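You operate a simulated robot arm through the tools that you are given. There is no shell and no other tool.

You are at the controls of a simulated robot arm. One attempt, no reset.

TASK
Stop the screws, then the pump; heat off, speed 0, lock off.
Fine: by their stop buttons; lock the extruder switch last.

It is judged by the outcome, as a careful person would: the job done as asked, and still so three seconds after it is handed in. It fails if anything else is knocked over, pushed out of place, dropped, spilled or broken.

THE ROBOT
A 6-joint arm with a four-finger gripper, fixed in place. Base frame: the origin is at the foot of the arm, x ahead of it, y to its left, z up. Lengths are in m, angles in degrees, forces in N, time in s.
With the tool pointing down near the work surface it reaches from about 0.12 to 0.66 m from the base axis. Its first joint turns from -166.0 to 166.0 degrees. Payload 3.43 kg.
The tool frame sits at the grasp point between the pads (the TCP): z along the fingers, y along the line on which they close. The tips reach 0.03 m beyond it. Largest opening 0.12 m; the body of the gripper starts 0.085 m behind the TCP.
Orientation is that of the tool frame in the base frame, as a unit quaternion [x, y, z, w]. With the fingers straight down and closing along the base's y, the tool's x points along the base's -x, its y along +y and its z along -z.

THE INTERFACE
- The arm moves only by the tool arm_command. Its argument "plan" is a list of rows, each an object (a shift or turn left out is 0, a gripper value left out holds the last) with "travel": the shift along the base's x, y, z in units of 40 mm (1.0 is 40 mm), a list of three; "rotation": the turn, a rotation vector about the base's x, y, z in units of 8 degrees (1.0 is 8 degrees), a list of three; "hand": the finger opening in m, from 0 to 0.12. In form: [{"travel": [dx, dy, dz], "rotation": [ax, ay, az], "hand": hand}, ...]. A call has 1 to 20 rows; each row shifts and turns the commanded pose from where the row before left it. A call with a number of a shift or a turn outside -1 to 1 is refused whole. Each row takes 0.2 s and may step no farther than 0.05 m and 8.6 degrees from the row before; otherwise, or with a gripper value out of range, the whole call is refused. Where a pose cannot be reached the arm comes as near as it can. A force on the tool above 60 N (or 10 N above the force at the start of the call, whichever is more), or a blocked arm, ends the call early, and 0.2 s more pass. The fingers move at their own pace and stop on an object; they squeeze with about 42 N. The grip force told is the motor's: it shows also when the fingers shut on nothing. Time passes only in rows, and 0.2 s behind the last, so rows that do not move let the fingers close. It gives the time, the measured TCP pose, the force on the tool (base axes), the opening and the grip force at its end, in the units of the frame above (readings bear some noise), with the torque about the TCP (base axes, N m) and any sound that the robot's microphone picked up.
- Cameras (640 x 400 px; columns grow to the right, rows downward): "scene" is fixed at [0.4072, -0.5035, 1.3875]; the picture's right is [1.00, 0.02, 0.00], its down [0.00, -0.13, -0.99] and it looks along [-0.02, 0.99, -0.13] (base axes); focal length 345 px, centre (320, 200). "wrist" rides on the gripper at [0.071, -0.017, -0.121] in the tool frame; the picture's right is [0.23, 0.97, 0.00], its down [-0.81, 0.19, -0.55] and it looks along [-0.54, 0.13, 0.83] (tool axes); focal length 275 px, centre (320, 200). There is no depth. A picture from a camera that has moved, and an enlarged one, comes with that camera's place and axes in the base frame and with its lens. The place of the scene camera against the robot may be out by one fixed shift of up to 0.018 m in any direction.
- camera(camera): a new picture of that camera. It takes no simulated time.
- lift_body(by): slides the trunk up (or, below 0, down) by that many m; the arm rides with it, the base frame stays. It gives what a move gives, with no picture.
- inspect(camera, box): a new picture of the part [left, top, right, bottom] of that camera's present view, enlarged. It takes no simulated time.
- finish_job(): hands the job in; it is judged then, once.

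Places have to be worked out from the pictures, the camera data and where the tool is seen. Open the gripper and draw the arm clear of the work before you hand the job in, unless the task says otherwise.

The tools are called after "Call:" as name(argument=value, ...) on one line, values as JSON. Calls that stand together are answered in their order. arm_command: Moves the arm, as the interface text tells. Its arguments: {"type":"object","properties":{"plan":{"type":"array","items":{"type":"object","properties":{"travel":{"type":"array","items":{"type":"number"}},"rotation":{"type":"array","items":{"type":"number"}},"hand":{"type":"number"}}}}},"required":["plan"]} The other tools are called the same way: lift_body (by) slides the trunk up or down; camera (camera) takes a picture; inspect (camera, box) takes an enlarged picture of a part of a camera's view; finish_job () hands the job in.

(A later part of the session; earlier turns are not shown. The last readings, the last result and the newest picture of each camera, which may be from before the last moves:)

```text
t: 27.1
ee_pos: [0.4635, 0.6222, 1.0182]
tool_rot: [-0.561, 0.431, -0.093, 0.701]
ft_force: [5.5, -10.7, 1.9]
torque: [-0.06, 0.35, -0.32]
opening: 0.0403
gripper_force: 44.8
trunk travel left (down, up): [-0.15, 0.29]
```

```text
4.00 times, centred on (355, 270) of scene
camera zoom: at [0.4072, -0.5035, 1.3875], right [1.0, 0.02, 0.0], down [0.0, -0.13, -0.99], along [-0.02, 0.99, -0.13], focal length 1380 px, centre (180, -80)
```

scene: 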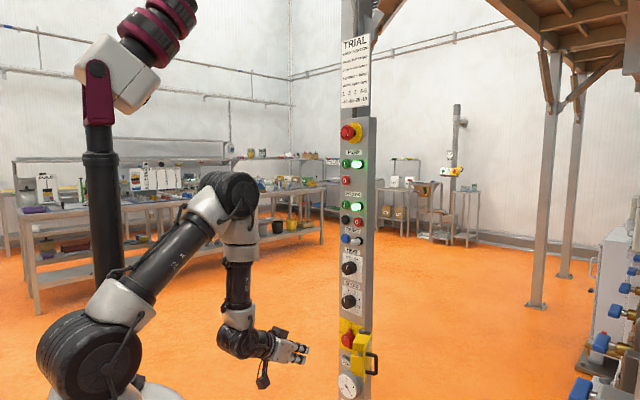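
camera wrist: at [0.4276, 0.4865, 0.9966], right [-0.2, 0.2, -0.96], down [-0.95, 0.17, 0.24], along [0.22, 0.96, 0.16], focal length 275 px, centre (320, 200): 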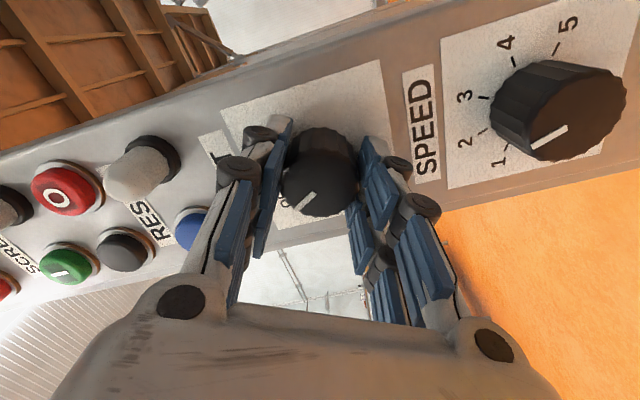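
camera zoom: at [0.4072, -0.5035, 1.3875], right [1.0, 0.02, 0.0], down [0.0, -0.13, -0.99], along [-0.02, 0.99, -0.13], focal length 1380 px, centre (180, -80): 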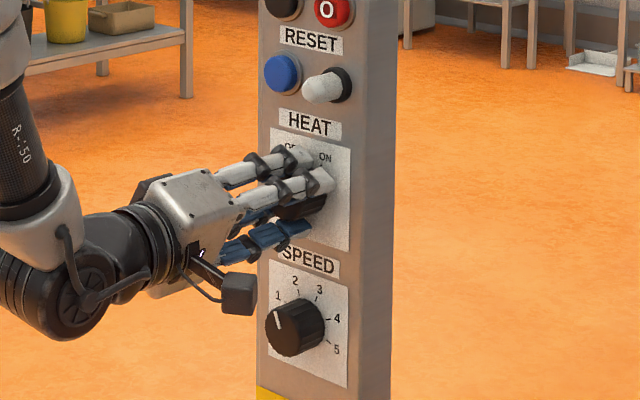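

The pointer has reached the OFF side. I'll open the fingers, back out a little and check the knob.

Call:
arm_command(plan=[{"hand": 0.075}, {}, {}, {"travel": [-0.6, -0.6, 0]}, {"travel": [-0.6, -0.6, 0]}])

Call:
camera(camera="wrist")

Call:
inspect(camera="scene", box=[310, 220, 400, 320])

```text
t: 28.3
ee_pos: [0.4143, 0.5761, 1.02]
tool_rot: [-0.561, 0.43, -0.093, 0.702]
ft_force: [0.3, 0.2, 0.1]
torque: [-0.02, 0.03, 0.04]
opening: 0.0752
gripper_force: 0.1
trunk travel left (down, up): [-0.15, 0.29]
```

```text
taken
camera wrist: at [0.3781, 0.4399, 0.9979], right [-0.2, 0.2, -0.96], down [-0.96, 0.17, 0.24], along [0.21, 0.96, 0.16], focal length 275 px, centre (320, 200)
```

wrist: 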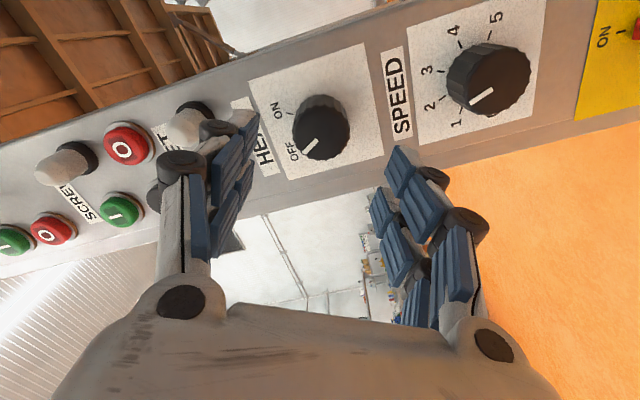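

```text
4.00 times, centred on (355, 270) of scene
camera zoom: at [0.4072, -0.5035, 1.3875], right [1.0, 0.02, 0.0], down [0.0, -0.13, -0.99], along [-0.02, 0.99, -0.13], focal length 1380 px, centre (180, -80)
```

zoom: 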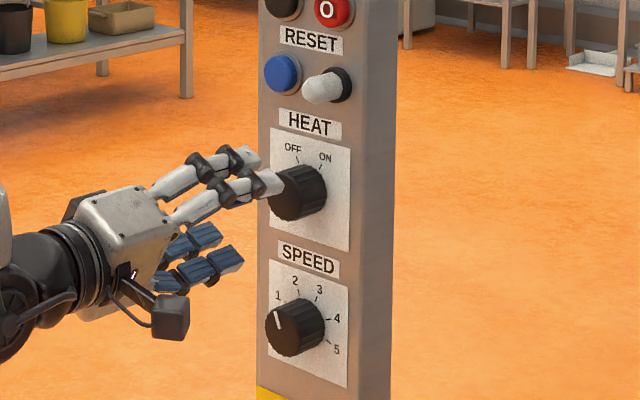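

HEAT now points at OFF. I'll enlarge the view to confirm that angle and measure the SPEED dial.

Call:
inspect(camera="wrist", box=[240, 60, 400, 190])

Call:
inspect(camera="wrist", box=[400, 0, 560, 150])

```text
3.08 times, centred on (320, 125) of wrist
camera zoom: at [0.3781, 0.4399, 0.9979], right [-0.2, 0.2, -0.96], down [-0.96, 0.17, 0.24], along [0.21, 0.96, 0.16], focal length 847 px, centre (320, 431)
```

zoom: 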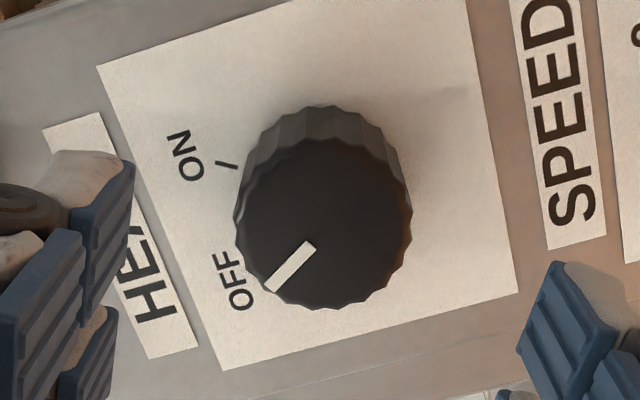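

```text
2.67 times, centred on (480, 75) of wrist
camera zoom: at [0.3781, 0.4399, 0.9979], right [-0.2, 0.2, -0.96], down [-0.96, 0.17, 0.24], along [0.21, 0.96, 0.16], focal length 734 px, centre (-107, 533)
```

zoom: 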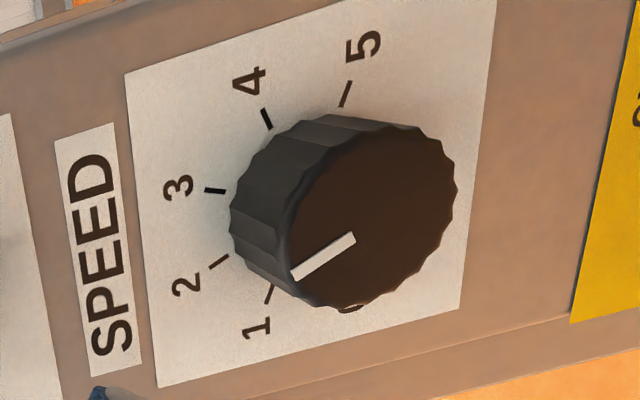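

HEAT measures -30.7°, which is OFF. The SPEED knob's centre is at u≈-0.1135, z≈0.892 with the pointer on 2, and the marks are about 44° apart, so 0 needs about 88° counter-clockwise. I'll roll the hand back to +30° while dropping to the SPEED knob.

Call:
arm_command(plan=[{"rotation": [0.663, 0.663, 0], "travel": [0, 0, -0.267]}, {"rotation": [0.663, 0.663, 0], "travel": [0, 0, -0.267]}, {"rotation": [0.663, 0.663, 0], "travel": [0, 0, -0.267]}, {"rotation": [0.663, 0.663, 0], "travel": [0, 0, -0.267]}, {"rotation": [0.663, 0.663, 0], "travel": [0, 0, -0.267]}, {"rotation": [0.663, 0.663, 0], "travel": [0, 0, -0.267]}, {"rotation": [0.663, 0.663, 0], "travel": [0, 0, -0.267]}, {"rotation": [0.663, 0.663, 0], "travel": [0, 0, -0.267]}, {"rotation": [0.663, 0.663, 0], "travel": [0, 0, -0.267]}, {"rotation": [0.663, 0.663, 0], "travel": [0, 0, -0.267]}, {"rotation": [0.663, 0.663, 0], "travel": [0, 0, -0.267]}, {"rotation": [0.663, 0.663, 0], "travel": [0, 0, -0.267]}])

Call:
camera(camera="wrist")

Call:
camera(camera="scene")

```text
t: 30.9
ee_pos: [0.4157, 0.5765, 0.8879]
tool_rot: [-0.091, 0.702, 0.431, 0.56]
ft_force: [-0.6, -0.1, -1.3]
torque: [0.0, 0.0, 0.0]
opening: 0.075
gripper_force: 0.1
trunk travel left (down, up): [-0.15, 0.29]
```

```text
taken
camera wrist: at [0.3147, 0.5052, 0.8182], right [-0.68, 0.68, 0.29], down [-0.22, -0.56, 0.8], along [0.7, 0.48, 0.53], focal length 275 px, centre (320, 200)
```

wrist: 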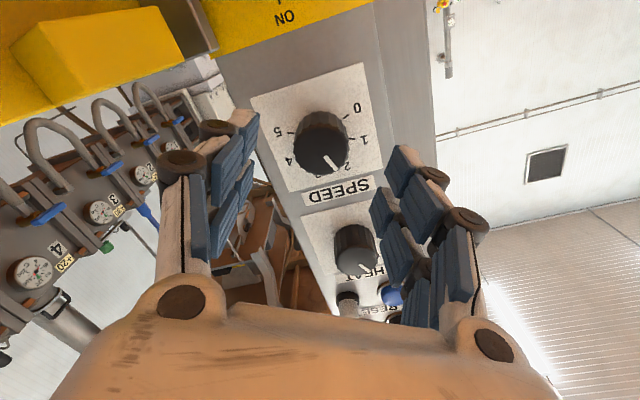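

```text
taken
```

scene: 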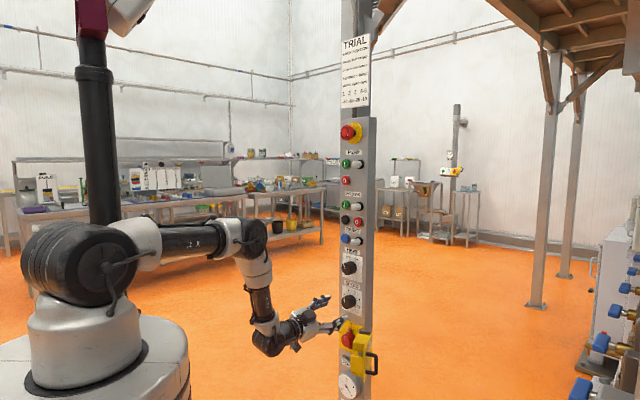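

The 0 mark is visible in this view. I'll enlarge it to measure the exact angle needed.

Call:
inspect(camera="wrist", box=[245, 60, 395, 205])

Call:
inspect(camera="scene", box=[320, 280, 390, 400])

```text
2.76 times, centred on (320, 132) of wrist
camera zoom: at [0.3147, 0.5052, 0.8182], right [-0.68, 0.68, 0.29], down [-0.22, -0.56, 0.8], along [0.7, 0.48, 0.53], focal length 759 px, centre (320, 386)
```

zoom: 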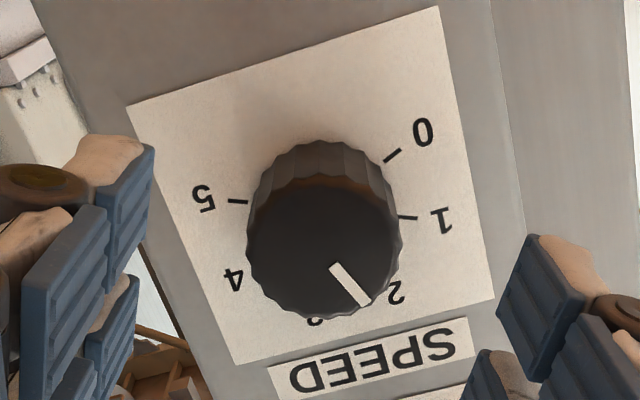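

```text
3.33 times, centred on (355, 340) of scene
camera zoom: at [0.4072, -0.5035, 1.3875], right [1.0, 0.02, 0.0], down [0.0, -0.13, -0.99], along [-0.02, 0.99, -0.13], focal length 1150 px, centre (203, -267)
```

zoom: 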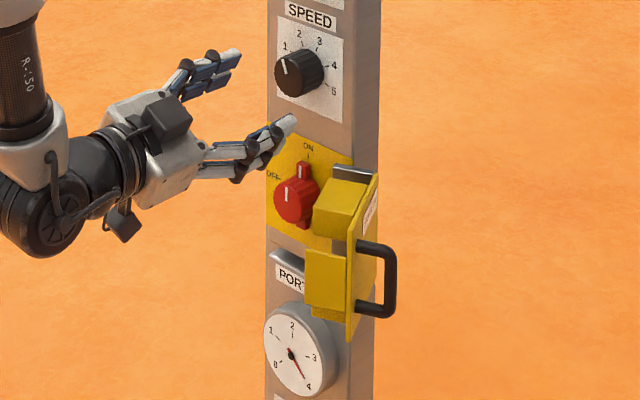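

The SPEED knob's front is at u≈-0.1115, f≈0.767, z≈0.897. The marks are 42° apart (0 at -105°, 2 at -21°), so it needs an 84° counter-clockwise turn. I'll move in around the knob and close on it.

Call:
arm_command(plan=[{"travel": [0.578, 0.543, 0.1125]}, {"travel": [0.578, 0.543, 0.1125]}])

Call:
camera(camera="wrist")

```text
t: 31.5
ee_pos: [0.4614, 0.6194, 0.8962]
tool_rot: [-0.093, 0.702, 0.43, 0.56]
ft_force: [0.3, -0.7, 0.7]
torque: [0.0, 0.02, -0.03]
opening: 0.0748
gripper_force: 0.3
trunk travel left (down, up): [-0.15, 0.29]
```

```text
taken
camera wrist: at [0.3609, 0.5492, 0.8263], right [-0.68, 0.68, 0.29], down [-0.22, -0.56, 0.8], along [0.7, 0.48, 0.53], focal length 275 px, centre (320, 200)
```

wrist: 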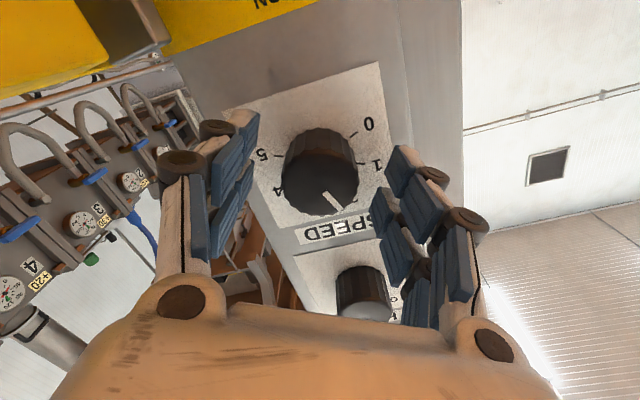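

The knob is centred between the fingers with no contact. Closing.

Call:
arm_command(plan=[{"hand": 0.0}, {}, {}, {}, {}])

Call:
camera(camera="wrist")

```text
t: 32.7
ee_pos: [0.4612, 0.6211, 0.8976]
tool_rot: [-0.092, 0.701, 0.431, 0.561]
ft_force: [0.9, 0.9, 0.4]
torque: [0.03, -0.04, -0.02]
opening: 0.0404
gripper_force: 44.5
trunk travel left (down, up): [-0.15, 0.29]
```

```text
taken
camera wrist: at [0.3609, 0.5491, 0.8269], right [-0.68, 0.68, 0.29], down [-0.22, -0.56, 0.8], along [0.7, 0.48, 0.53], focal length 275 px, centre (320, 200)
```

wrist: 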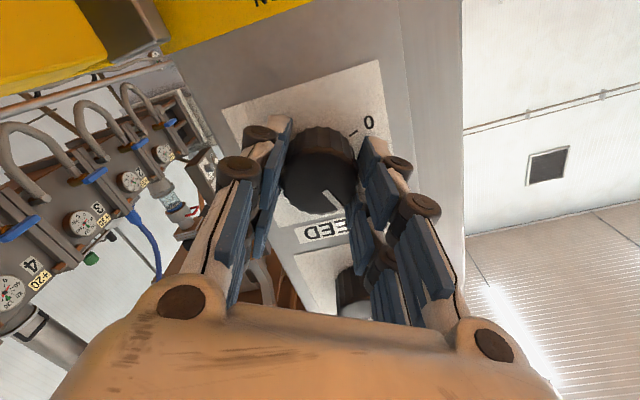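

Good grip with almost no side force. I'll turn it 84° counter-clockwise in two halves, checking the force in between.

Call:
arm_command(plan=[{"rotation": [-0.6187, -0.6187, 0]}, {"rotation": [-0.6187, -0.6187, 0]}, {"rotation": [-0.6187, -0.6187, 0]}, {"rotation": [-0.6187, -0.6187, 0]}, {"rotation": [-0.6187, -0.6187, 0]}, {"rotation": [-0.6187, -0.6187, 0]}])

Call:
camera(camera="wrist")

```text
t: 34.1
ee_pos: [0.4612, 0.6209, 0.8969]
tool_rot: [-0.339, 0.621, 0.2, 0.678]
ft_force: [7.7, 7.4, -3.6]
torque: [0.18, -0.22, 0.47]
opening: 0.0402
gripper_force: 44.8
trunk travel left (down, up): [-0.15, 0.29]
```

```text
taken
camera wrist: at [0.3983, 0.5116, 0.8312], right [-0.64, 0.64, -0.43], down [-0.64, -0.14, 0.75], along [0.42, 0.76, 0.5], focal length 275 px, centre (320, 200)
```

wrist: 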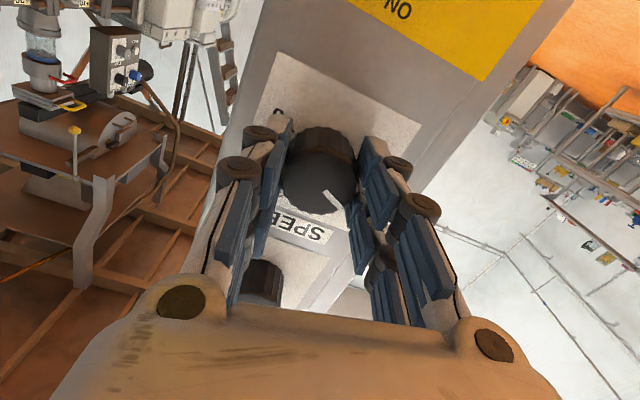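

The knob is turning with the hand. Now the second half.

Call:
arm_command(plan=[{"rotation": [-0.6187, -0.6187, 0]}, {"rotation": [-0.6187, -0.6187, 0]}, {"rotation": [-0.6187, -0.6187, 0]}, {"rotation": [-0.6187, -0.6187, 0]}, {"rotation": [-0.6187, -0.6187, 0]}, {"rotation": [-0.6187, -0.6187, 0]}])

Call:
camera(camera="wrist")

Call:
inspect(camera="wrist", box=[240, 90, 400, 230])

```text
t: 35.5
ee_pos: [0.4606, 0.6206, 0.8984]
tool_rot: [-0.539, 0.459, -0.057, 0.704]
ft_force: [4.2, 5.2, 0.8]
torque: [-0.27, 0.28, -1.0]
opening: 0.04
gripper_force: 45.1
trunk travel left (down, up): [-0.15, 0.29]
```

```text
taken
camera wrist: at [0.4243, 0.4857, 0.8693], right [-0.27, 0.27, -0.92], down [-0.94, 0.15, 0.32], along [0.23, 0.95, 0.21], focal length 275 px, centre (320, 200)
```

wrist: 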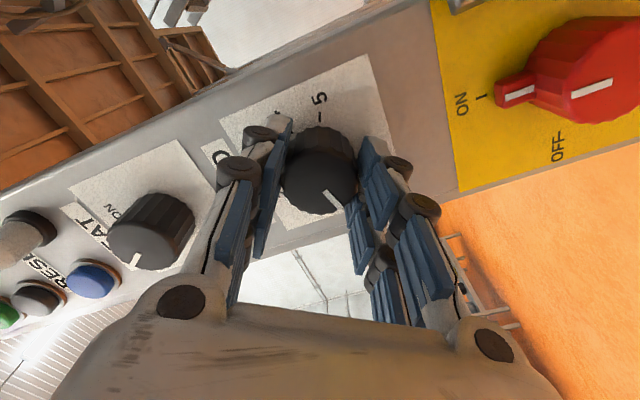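

```text
2.86 times, centred on (320, 160) of wrist
camera zoom: at [0.4243, 0.4857, 0.8693], right [-0.27, 0.27, -0.92], down [-0.94, 0.15, 0.32], along [0.23, 0.95, 0.21], focal length 786 px, centre (320, 314)
```

zoom: 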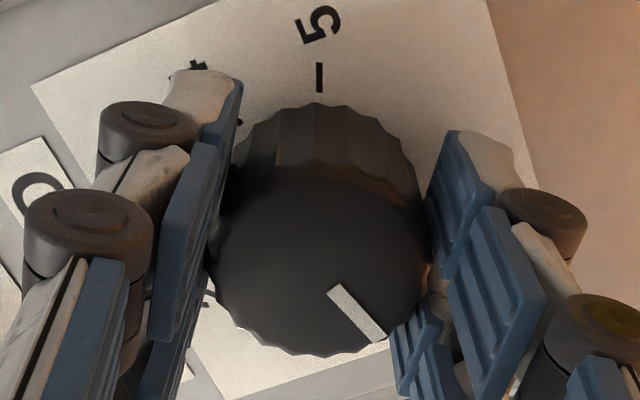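

The pointer stayed fixed relative to the hand, so it should now be on 0. I'll release, back off and verify.

Call:
arm_command(plan=[{"hand": 0.075}, {}, {}, {"travel": [-0.6, -0.6, 0]}, {"travel": [-0.6, -0.6, 0]}])

Call:
camera(camera="wrist")

Call:
inspect(camera="wrist", box=[240, 50, 400, 190])

Call:
inspect(camera="scene", box=[310, 240, 400, 330])

```text
t: 36.7
ee_pos: [0.4137, 0.5701, 0.8987]
tool_rot: [-0.538, 0.459, -0.055, 0.705]
ft_force: [-0.3, 0.0, 0.2]
torque: [0.0, 0.01, 0.01]
opening: 0.0755
gripper_force: 0.0
trunk travel left (down, up): [-0.15, 0.29]
```

```text
taken
camera wrist: at [0.3763, 0.4353, 0.8709], right [-0.27, 0.27, -0.92], down [-0.93, 0.15, 0.32], along [0.23, 0.95, 0.21], focal length 275 px, centre (320, 200)
```

wrist: 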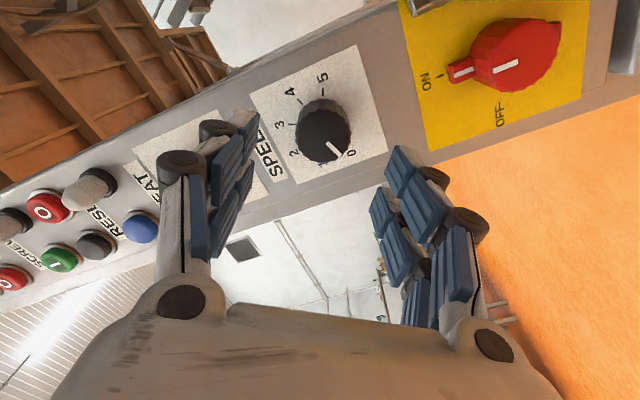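

```text
2.86 times, centred on (320, 120) of wrist
camera zoom: at [0.3763, 0.4353, 0.8709], right [-0.27, 0.27, -0.92], down [-0.93, 0.15, 0.32], along [0.23, 0.95, 0.21], focal length 786 px, centre (320, 429)
```

zoom: 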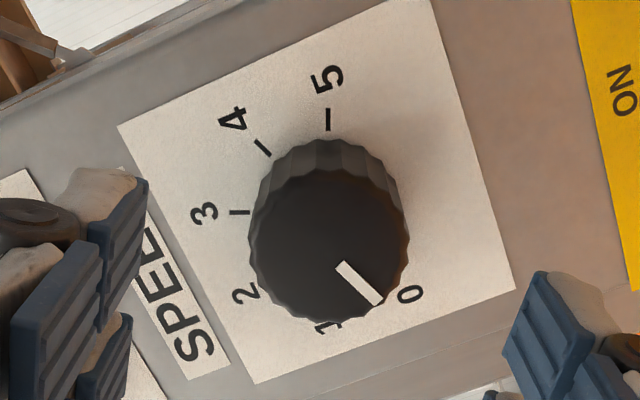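

```text
4.44 times, centred on (355, 285) of scene
camera zoom: at [0.4072, -0.5035, 1.3875], right [1.0, 0.02, 0.0], down [0.0, -0.13, -0.99], along [-0.02, 0.99, -0.13], focal length 1534 px, centre (164, -178)
```

zoom: 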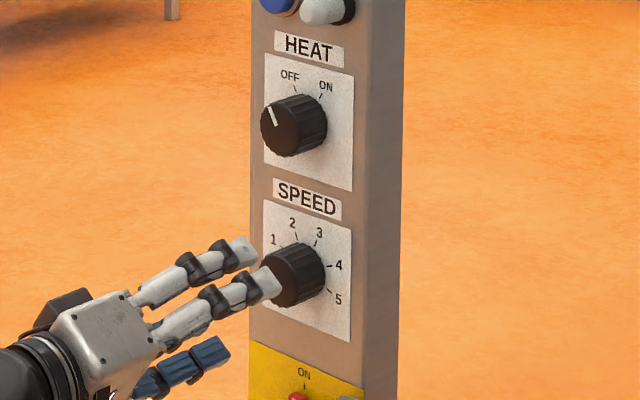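

SPEED now points at 0. I'll enlarge the red extruder switch and the gate in this view to plan the next step.

Call:
inspect(camera="wrist", box=[390, 0, 640, 156])

Call:
inspect(camera="scene", box=[325, 310, 385, 390])

```text
2.56 times, centred on (515, 78) of wrist
camera zoom: at [0.3763, 0.4353, 0.8709], right [-0.27, 0.27, -0.92], down [-0.93, 0.15, 0.32], along [0.23, 0.95, 0.21], focal length 705 px, centre (-179, 512)
```

zoom: 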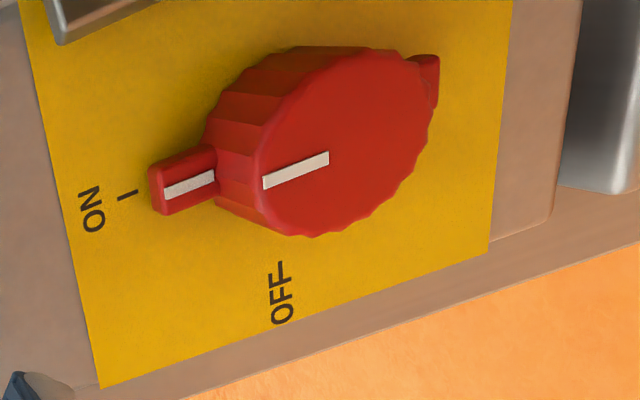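

```text
5.00 times, centred on (355, 350) of scene
camera zoom: at [0.4072, -0.5035, 1.3875], right [1.0, 0.02, 0.0], down [0.0, -0.13, -0.99], along [-0.02, 0.99, -0.13], focal length 1726 px, centre (145, -550)
```

zoom: 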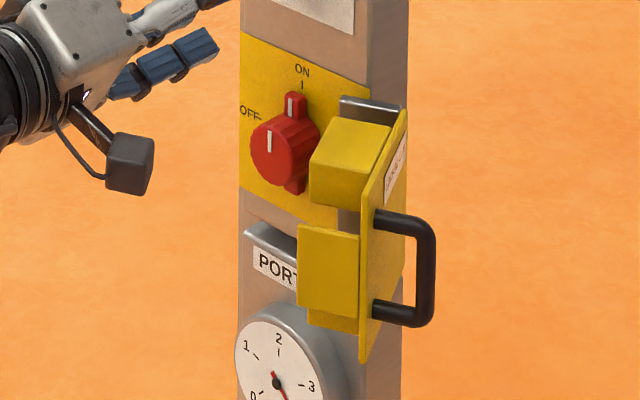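

The red switch is centred near u≈-0.11, z≈0.76, and the gate hangs open on its right. I'll retract, lower the trunk, and roll the hand so the wrist camera looks at the gate from the left.

Call:
arm_command(plan=[{"travel": [-0.7, -0.7, 0]}, {"travel": [-0.7, -0.7, 0]}, {"travel": [-0.7, -0.7, 0]}, {"rotation": [0.7, 0.7, 0]}, {"rotation": [0.7, 0.7, 0]}, {"rotation": [0.7, 0.7, 0]}, {"rotation": [0.7, 0.7, 0]}, {"rotation": [0.7, 0.7, 0]}, {"rotation": [0.7, 0.7, 0]}, {"rotation": [0.7, 0.7, 0]}])

Call:
lift_body(by=-0.13)

Call:
camera(camera="wrist")

```text
t: 38.9
ee_pos: [0.3293, 0.4862, 0.8974]
tool_rot: [-0.262, 0.657, 0.28, 0.65]
ft_force: [0.5, -0.3, -0.6]
torque: [-0.02, -0.01, -0.02]
opening: 0.0751
gripper_force: 0.1
trunk travel left (down, up): [-0.15, 0.29]
```

```text
t: 40.5
ee_pos: [0.3299, 0.4874, 0.7677]
tool_rot: [-0.262, 0.657, 0.278, 0.65]
ft_force: [-0.6, 0.7, 0.0]
torque: [0.02, -0.02, 0.01]
opening: 0.075
gripper_force: 0.1
trunk travel left (down, up): [-0.02, 0.42]
```

```text
taken
camera wrist: at [0.2541, 0.3896, 0.695], right [-0.69, 0.69, -0.21], down [-0.51, -0.27, 0.82], along [0.51, 0.67, 0.54], focal length 275 px, centre (320, 200)
```

wrist: 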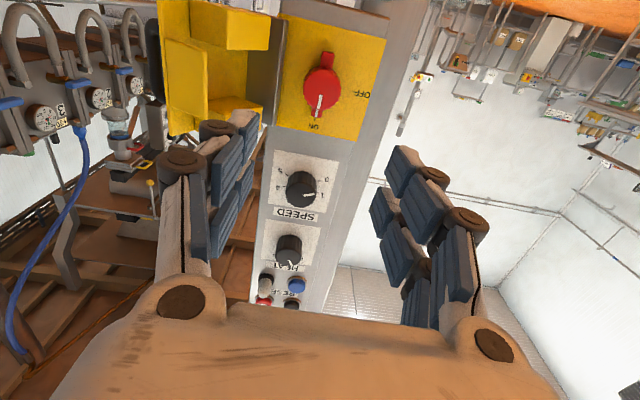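

This view shows the switch and the gate well. I'll enlarge both areas.

Call:
inspect(camera="wrist", box=[150, 0, 400, 156])

Call:
inspect(camera="wrist", box=[240, 130, 360, 300])

```text
2.56 times, centred on (275, 78) of wrist
camera zoom: at [0.2541, 0.3896, 0.695], right [-0.69, 0.69, -0.21], down [-0.51, -0.27, 0.82], along [0.51, 0.67, 0.54], focal length 705 px, centre (435, 512)
```

zoom: 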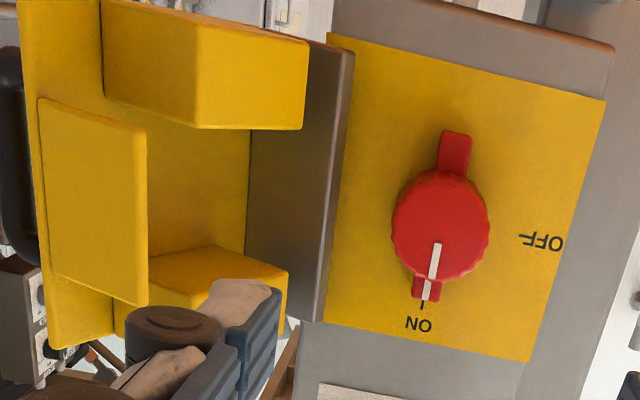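

```text
2.35 times, centred on (300, 215) of wrist
camera zoom: at [0.2541, 0.3896, 0.695], right [-0.69, 0.69, -0.21], down [-0.51, -0.27, 0.82], along [0.51, 0.67, 0.54], focal length 648 px, centre (367, 165)
```

zoom: 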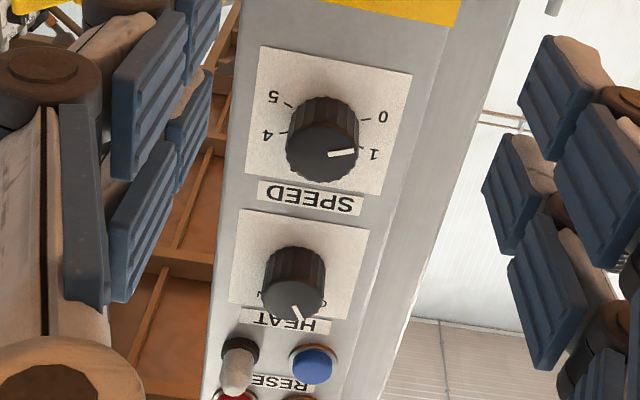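

From several views I've worked out the layout. The switch front centre is u≈-0.112, f≈0.771, z≈0.758. The gate is an L-shaped swing cover pinned near u≈-0.065, f≈0.783 and open about 115°, and HEAT and SPEED read OFF and 0. I'll bring the hand, opened to 60 mm, up to the switch.

Call:
arm_command(plan=[{"hand": 0.06}, {"travel": [0.583, 0.595, -0.081]}, {"travel": [0.583, 0.595, -0.081]}, {"travel": [0.583, 0.595, -0.081]}])

Call:
camera(camera="wrist")

Call:
inspect(camera="scene", box=[310, 300, 390, 400])

```text
t: 41.5
ee_pos: [0.3994, 0.5585, 0.7562]
tool_rot: [-0.263, 0.657, 0.278, 0.65]
ft_force: [0.2, 0.0, 0.1]
torque: [-0.04, -0.01, 0.0]
opening: 0.06
gripper_force: 0.2
trunk travel left (down, up): [-0.02, 0.42]
```

```text
taken
camera wrist: at [0.3231, 0.461, 0.6829], right [-0.69, 0.69, -0.21], down [-0.51, -0.27, 0.82], along [0.51, 0.67, 0.54], focal length 275 px, centre (320, 200)
```

wrist: 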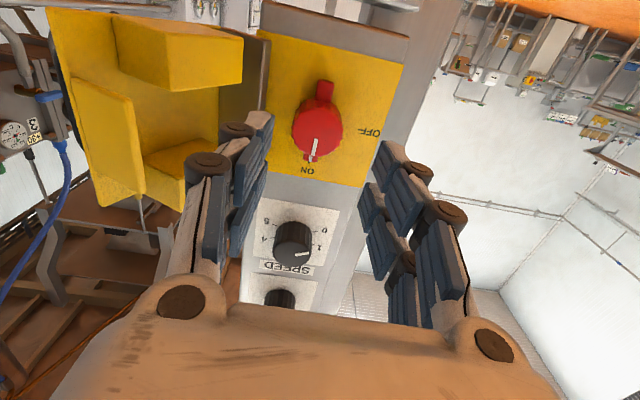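

```text
4.00 times, centred on (350, 350) of scene
camera zoom: at [0.4072, -0.5035, 1.3875], right [1.0, 0.02, 0.0], down [0.0, -0.13, -0.99], along [-0.02, 0.99, -0.13], focal length 1380 px, centre (200, -400)
```

zoom: 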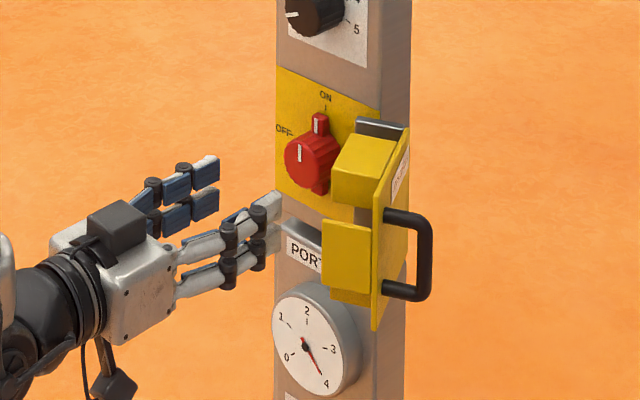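

The switch sits centred between the fingers and the gate is clear of them on the right. I'll move in until the tips are just past the knob's front face.

Call:
arm_command(plan=[{"travel": [0.6, 0.6, 0.025]}, {"travel": [0.6, 0.6, 0.025]}])

Call:
camera(camera="wrist")

Call:
inspect(camera="scene", box=[325, 310, 385, 390])

```text
t: 42.1
ee_pos: [0.4487, 0.6071, 0.7567]
tool_rot: [-0.263, 0.657, 0.279, 0.649]
ft_force: [0.3, 0.0, -0.4]
torque: [0.02, -0.01, 0.03]
opening: 0.0599
gripper_force: 0.0
trunk travel left (down, up): [-0.02, 0.42]
```

```text
taken
camera wrist: at [0.3727, 0.5091, 0.6851], right [-0.69, 0.69, -0.21], down [-0.51, -0.27, 0.82], along [0.51, 0.67, 0.54], focal length 275 px, centre (320, 200)
```

wrist: 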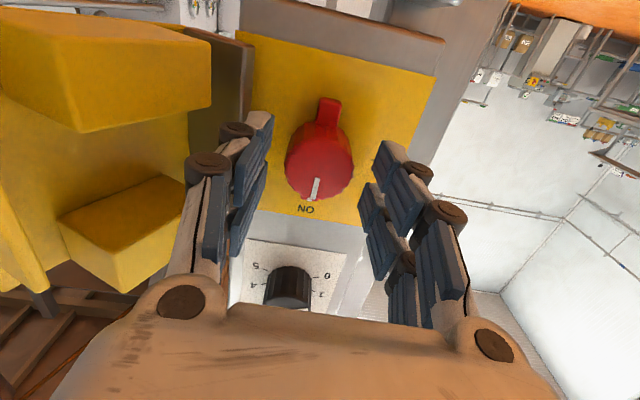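

```text
5.00 times, centred on (355, 350) of scene
camera zoom: at [0.4072, -0.5035, 1.3875], right [1.0, 0.02, 0.0], down [0.0, -0.13, -0.99], along [-0.02, 0.99, -0.13], focal length 1726 px, centre (145, -550)
```

zoom: 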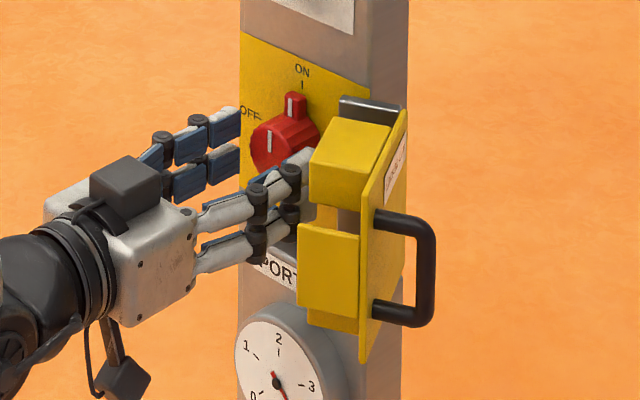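

The tips are about 6 mm past the knob front, and the right finger passes close to the gate's grey arm. I'll narrow the opening a little, go 7 mm deeper, and then close on the knob.

Call:
arm_command(plan=[{"hand": 0.051}, {}, {"travel": [0.062, 0.062, 0.02]}, {"travel": [0.062, 0.062, 0]}, {"hand": 0.0}, {}, {}, {}])

Call:
camera(camera="wrist")

Call:
inspect(camera="scene", box=[325, 310, 385, 390])

```text
t: 43.9
ee_pos: [0.452, 0.6114, 0.7583]
tool_rot: [-0.263, 0.657, 0.279, 0.65]
ft_force: [0.2, -1.1, -0.8]
torque: [0.14, -0.13, -0.05]
opening: 0.0405
gripper_force: 44.7
trunk travel left (down, up): [-0.02, 0.42]
```

```text
taken
camera wrist: at [0.3773, 0.514, 0.6867], right [-0.69, 0.69, -0.21], down [-0.51, -0.27, 0.82], along [0.51, 0.67, 0.54], focal length 275 px, centre (320, 200)
```

wrist: 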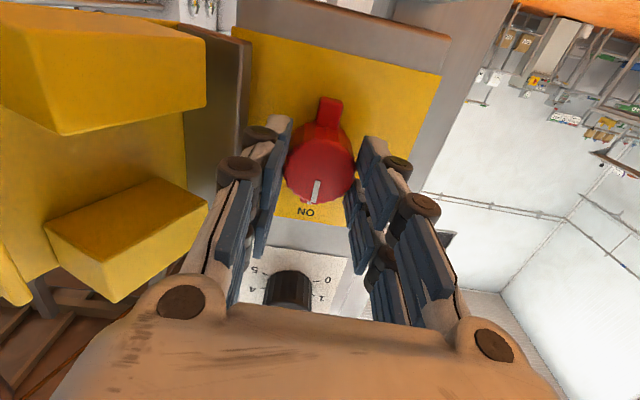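

```text
5.00 times, centred on (355, 350) of scene
camera zoom: at [0.4072, -0.5035, 1.3875], right [1.0, 0.02, 0.0], down [0.0, -0.13, -0.99], along [-0.02, 0.99, -0.13], focal length 1726 px, centre (145, -550)
```

zoom: 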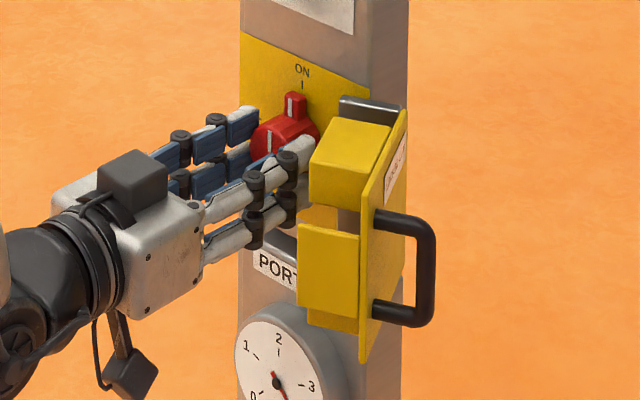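

The switch is gripped at 40 mm with little side force. I'll turn it counter-clockwise, the first 30° as a check.

Call:
arm_command(plan=[{"rotation": [-0.663, -0.663, 0]}, {"rotation": [-0.663, -0.663, 0]}, {"rotation": [-0.663, -0.663, 0]}, {"rotation": [-0.663, -0.663, 0]}])

Call:
camera(camera="wrist")

Call:
inspect(camera="scene", box=[325, 310, 385, 390])

```text
t: 44.9
ee_pos: [0.4531, 0.6097, 0.7583]
tool_rot: [-0.425, 0.567, 0.1, 0.699]
ft_force: [5.8, -2.1, -5.6]
torque: [0.19, -0.14, 0.24]
opening: 0.0401
gripper_force: 45.3
trunk travel left (down, up): [-0.02, 0.42]
```

```text
taken
camera wrist: at [0.4015, 0.4895, 0.7045], right [-0.53, 0.53, -0.67], down [-0.78, 0.01, 0.62], along [0.33, 0.85, 0.41], focal length 275 px, centre (320, 200)
```

wrist: 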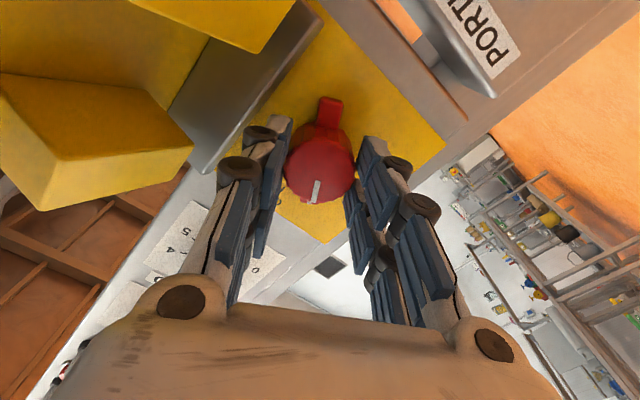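

```text
5.00 times, centred on (355, 350) of scene
camera zoom: at [0.4072, -0.5035, 1.3875], right [1.0, 0.02, 0.0], down [0.0, -0.13, -0.99], along [-0.02, 0.99, -0.13], focal length 1726 px, centre (145, -550)
```

zoom: 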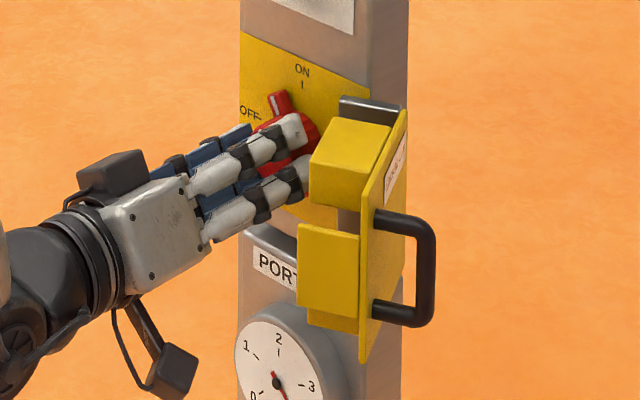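

The switch is turning and nothing is touching the gate. Another 30°.

Call:
arm_command(plan=[{"rotation": [-0.663, -0.663, 0]}, {"rotation": [-0.663, -0.663, 0]}, {"rotation": [-0.663, -0.663, 0]}, {"rotation": [-0.663, -0.663, 0]}])

Call:
camera(camera="wrist")

Call:
inspect(camera="scene", box=[325, 310, 385, 390])

```text
t: 45.9
ee_pos: [0.453, 0.6111, 0.7598]
tool_rot: [-0.556, 0.438, -0.083, 0.702]
ft_force: [3.6, -11.4, -4.8]
torque: [0.1, -0.13, -0.2]
opening: 0.0402
gripper_force: 45.1
trunk travel left (down, up): [-0.02, 0.42]
```

```text
taken
camera wrist: at [0.4165, 0.4747, 0.7367], right [-0.22, 0.22, -0.95], down [-0.95, 0.17, 0.26], along [0.22, 0.96, 0.17], focal length 275 px, centre (320, 200)
```

wrist: 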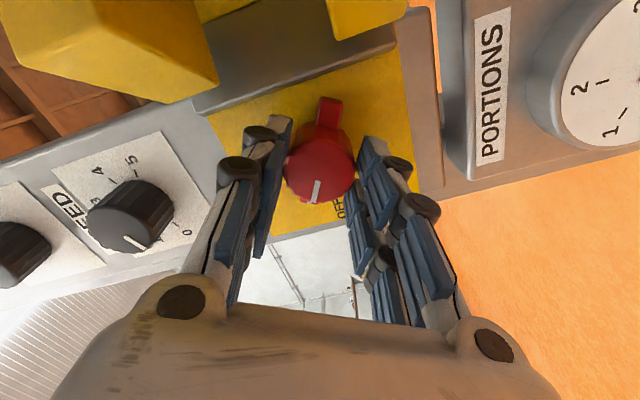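

```text
5.00 times, centred on (355, 350) of scene
camera zoom: at [0.4072, -0.5035, 1.3875], right [1.0, 0.02, 0.0], down [0.0, -0.13, -0.99], along [-0.02, 0.99, -0.13], focal length 1726 px, centre (145, -550)
```

zoom: 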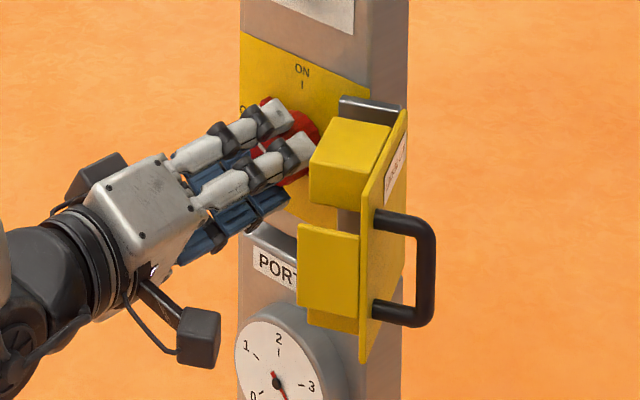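

The camera box and fingers stay clear of the gate. The last 30° to OFF.

Call:
arm_command(plan=[{"rotation": [-0.663, -0.663, 0]}, {"rotation": [-0.663, -0.663, 0]}, {"rotation": [-0.663, -0.663, 0]}, {"rotation": [-0.663, -0.663, 0]}])

Call:
camera(camera="wrist")

Call:
inspect(camera="scene", box=[325, 310, 385, 390])

```text
t: 46.9
ee_pos: [0.4527, 0.6095, 0.76]
tool_rot: [-0.65, 0.278, -0.263, 0.656]
ft_force: [10.0, -13.0, -6.0]
torque: [-0.15, 0.15, -0.54]
opening: 0.04
gripper_force: 45.4
trunk travel left (down, up): [-0.02, 0.42]
```

```text
taken
camera wrist: at [0.4179, 0.4733, 0.7749], right [0.15, -0.15, -0.98], down [-0.97, 0.19, -0.17], along [0.21, 0.97, -0.11], focal length 275 px, centre (320, 200)
```

wrist: 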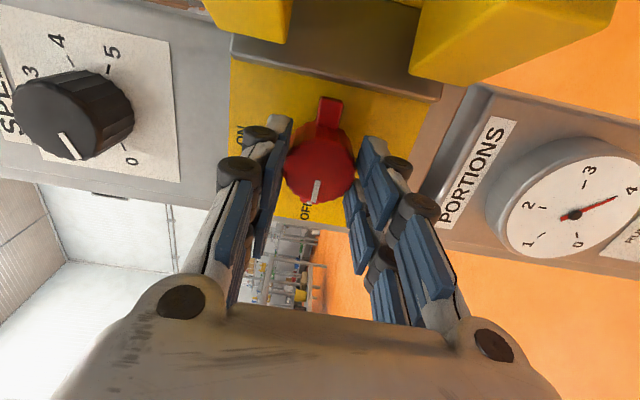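

```text
5.00 times, centred on (355, 350) of scene
camera zoom: at [0.4072, -0.5035, 1.3875], right [1.0, 0.02, 0.0], down [0.0, -0.13, -0.99], along [-0.02, 0.99, -0.13], focal length 1726 px, centre (145, -550)
```

zoom: 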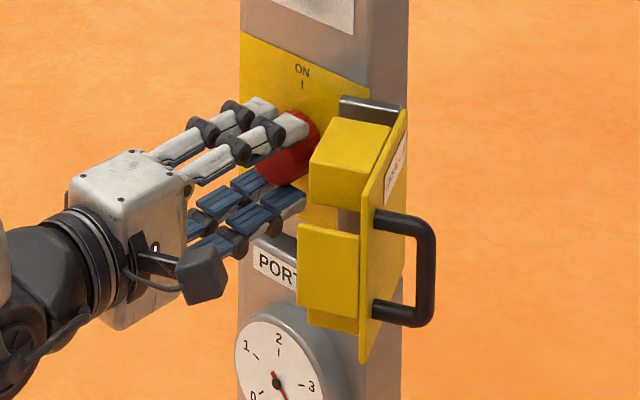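

The switch pointer is on OFF. I'll release, back straight out and verify.

Call:
arm_command(plan=[{"hand": 0.065}, {}, {}, {"travel": [-0.6, -0.6, 0]}, {"travel": [-0.6, -0.6, 0]}, {"travel": [-0.6, -0.6, 0]}])

Call:
camera(camera="wrist")

Call:
inspect(camera="wrist", box=[200, 40, 440, 190])

Call:
inspect(camera="scene", box=[325, 310, 385, 390])

```text
t: 48.3
ee_pos: [0.3797, 0.5377, 0.7604]
tool_rot: [-0.649, 0.279, -0.262, 0.657]
ft_force: [0.1, 0.4, 0.0]
torque: [0.03, 0.0, 0.01]
opening: 0.0649
gripper_force: 0.0
trunk travel left (down, up): [-0.02, 0.42]
```

```text
taken
camera wrist: at [0.3438, 0.4007, 0.7752], right [0.15, -0.14, -0.98], down [-0.97, 0.19, -0.17], along [0.21, 0.97, -0.11], focal length 275 px, centre (320, 200)
```

wrist: 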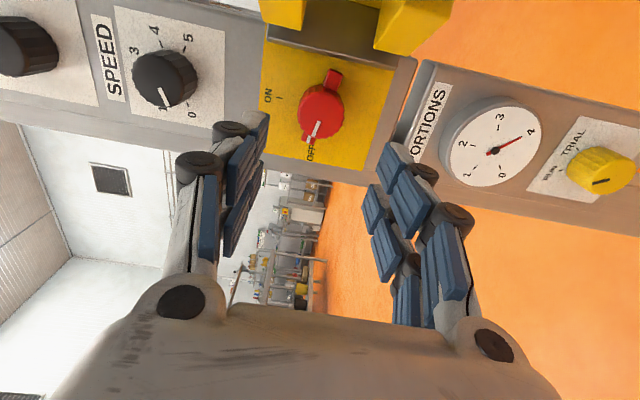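

```text
2.67 times, centred on (320, 115) of wrist
camera zoom: at [0.3438, 0.4007, 0.7752], right [0.15, -0.14, -0.98], down [-0.97, 0.19, -0.17], along [0.21, 0.97, -0.11], focal length 734 px, centre (320, 427)
```

zoom: 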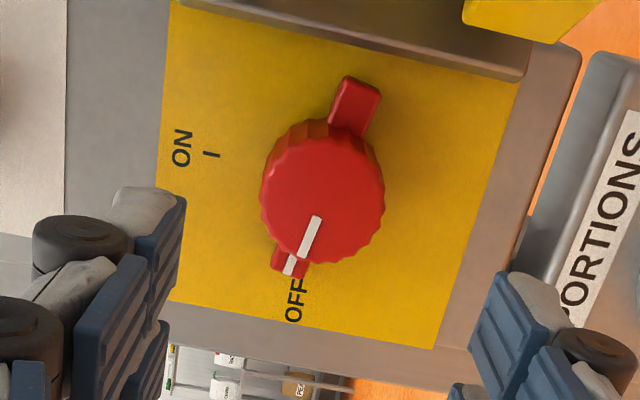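

```text
5.00 times, centred on (355, 350) of scene
camera zoom: at [0.4072, -0.5035, 1.3875], right [1.0, 0.02, 0.0], down [0.0, -0.13, -0.99], along [-0.02, 0.99, -0.13], focal length 1726 px, centre (145, -550)
```

zoom: 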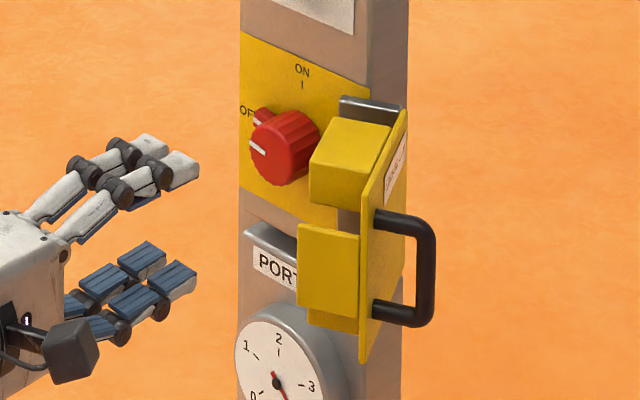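

The switch seems to have come back a few degrees short of horizontal when I let go. I'll look closer before deciding what to do.

Call:
inspect(camera="wrist", box=[280, 60, 370, 170])

Call:
inspect(camera="scene", box=[335, 325, 370, 360])

Call:
inspect(camera="wrist", box=[80, 0, 240, 130])

```text
3.64 times, centred on (325, 115) of wrist
camera zoom: at [0.3438, 0.4007, 0.7752], right [0.15, -0.14, -0.98], down [-0.97, 0.19, -0.17], along [0.21, 0.97, -0.11], focal length 1001 px, centre (302, 509)
```

zoom: 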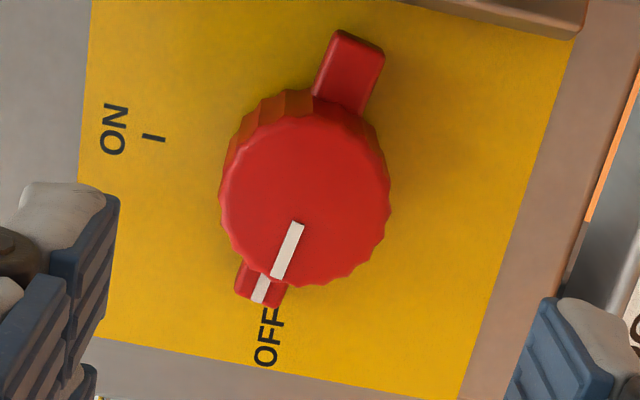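

```text
11.43 times, centred on (352, 342) of scene
camera zoom: at [0.4072, -0.5035, 1.3875], right [1.0, 0.02, 0.0], down [0.0, -0.13, -0.99], along [-0.02, 0.99, -0.13], focal length 3944 px, centre (-51, -1429)
```

zoom: 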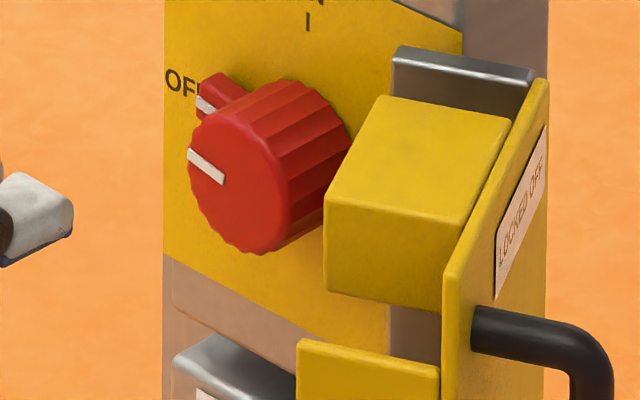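

```text
3.08 times, centred on (160, 65) of wrist
camera zoom: at [0.3438, 0.4007, 0.7752], right [0.15, -0.14, -0.98], down [-0.97, 0.19, -0.17], along [0.21, 0.97, -0.11], focal length 847 px, centre (812, 615)
```

zoom: 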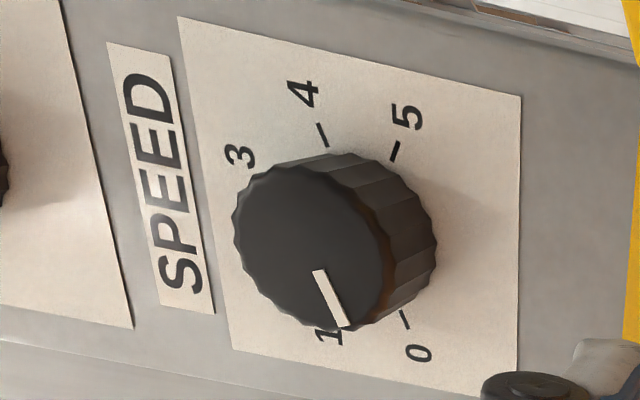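

The gate carries a "LOCKED OFF" label. SPEED is exactly on 0. The switch sits at about -80° instead of -90°: my sideways load on the knob dragged it back as I released. I'll re-grip it centred, turn the last 10°, and release without side load.

Call:
arm_command(plan=[{"travel": [0.6257, 0.6257, -0.01]}, {"travel": [0.6257, 0.6257, -0.01]}, {"travel": [0.6257, 0.6257, -0.01]}])

Call:
inspect(camera="wrist", box=[240, 80, 400, 230])

```text
t: 49.1
ee_pos: [0.456, 0.6139, 0.7584]
tool_rot: [-0.651, 0.279, -0.262, 0.656]
ft_force: [0.9, -0.4, 0.3]
torque: [0.01, 0.03, 0.02]
opening: 0.0648
gripper_force: 0.0
trunk travel left (down, up): [-0.02, 0.42]
```

```text
2.67 times, centred on (320, 155) of wrist
camera zoom: at [0.4211, 0.476, 0.7737], right [0.14, -0.15, -0.98], down [-0.97, 0.18, -0.17], along [0.21, 0.97, -0.11], focal length 734 px, centre (320, 320)
```

zoom: 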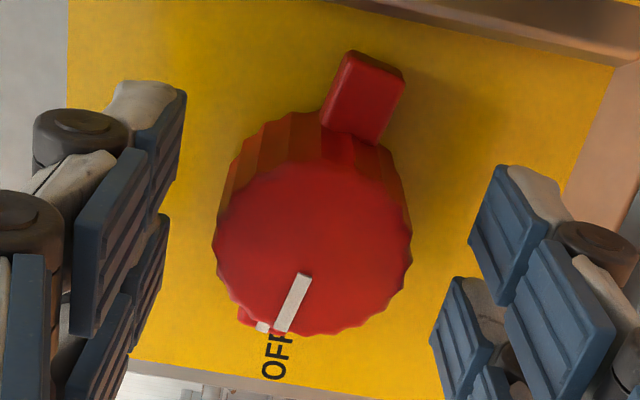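

The fingers are now above and below the knob, with nothing touching. Closing and turning the last 10°.

Call:
arm_command(plan=[{"hand": 0.0}, {}, {}, {}])

Call:
arm_command(plan=[{"rotation": [-0.3, -0.3, 0]}, {"rotation": [-0.3, -0.3, 0]}, {"rotation": [-0.3, -0.3, 0]}, {}])

Call:
inspect(camera="wrist", box=[240, 80, 400, 230])

```text
t: 50.1
ee_pos: [0.4568, 0.6129, 0.7604]
tool_rot: [-0.649, 0.278, -0.263, 0.657]
ft_force: [0.2, 0.0, 2.8]
torque: [0.06, -0.06, 0.03]
opening: 0.0408
gripper_force: 45.0
trunk travel left (down, up): [-0.02, 0.42]
```

```text
t: 51.1
ee_pos: [0.4562, 0.6135, 0.761]
tool_rot: [0.671, -0.222, 0.32, -0.631]
ft_force: [3.4, -2.4, 4.0]
torque: [0.27, -0.27, 0.31]
opening: 0.0407
gripper_force: 44.0
trunk travel left (down, up): [-0.02, 0.42]
```

```text
2.67 times, centred on (320, 155) of wrist
camera zoom: at [0.4183, 0.4787, 0.7872], right [0.27, -0.27, -0.93], down [-0.94, 0.16, -0.31], along [0.23, 0.95, -0.21], focal length 734 px, centre (320, 320)
```

zoom: 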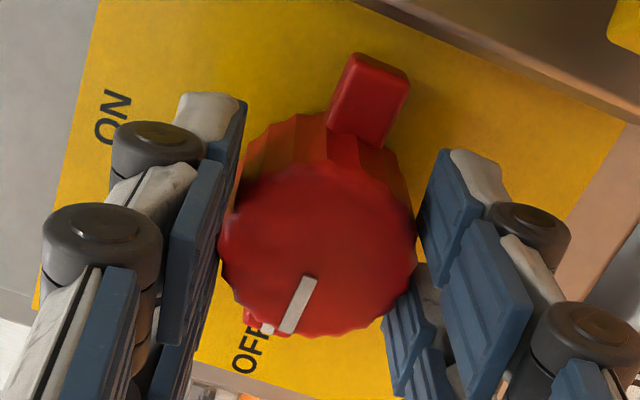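

The switch is on -90° (OFF) now, with only a small side load. I'll relax that load with a tiny shift, release, and back out.

Call:
arm_command(plan=[{"travel": [0.015, -0.015, 0.02]}, {}, {"hand": 0.065}, {}, {}])

Call:
inspect(camera="wrist", box=[240, 80, 400, 230])

```text
t: 52.3
ee_pos: [0.4549, 0.6127, 0.7601]
tool_rot: [0.672, -0.221, 0.319, -0.631]
ft_force: [0.7, -1.1, 0.6]
torque: [-0.01, -0.03, -0.04]
opening: 0.0648
gripper_force: 0.1
trunk travel left (down, up): [-0.02, 0.42]
```

```text
2.67 times, centred on (320, 155) of wrist
camera zoom: at [0.4181, 0.4789, 0.7873], right [0.27, -0.27, -0.93], down [-0.94, 0.15, -0.31], along [0.23, 0.95, -0.21], focal length 734 px, centre (320, 320)
```

zoom: 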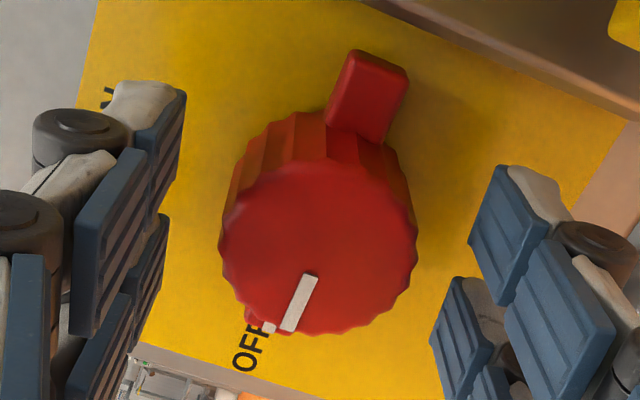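

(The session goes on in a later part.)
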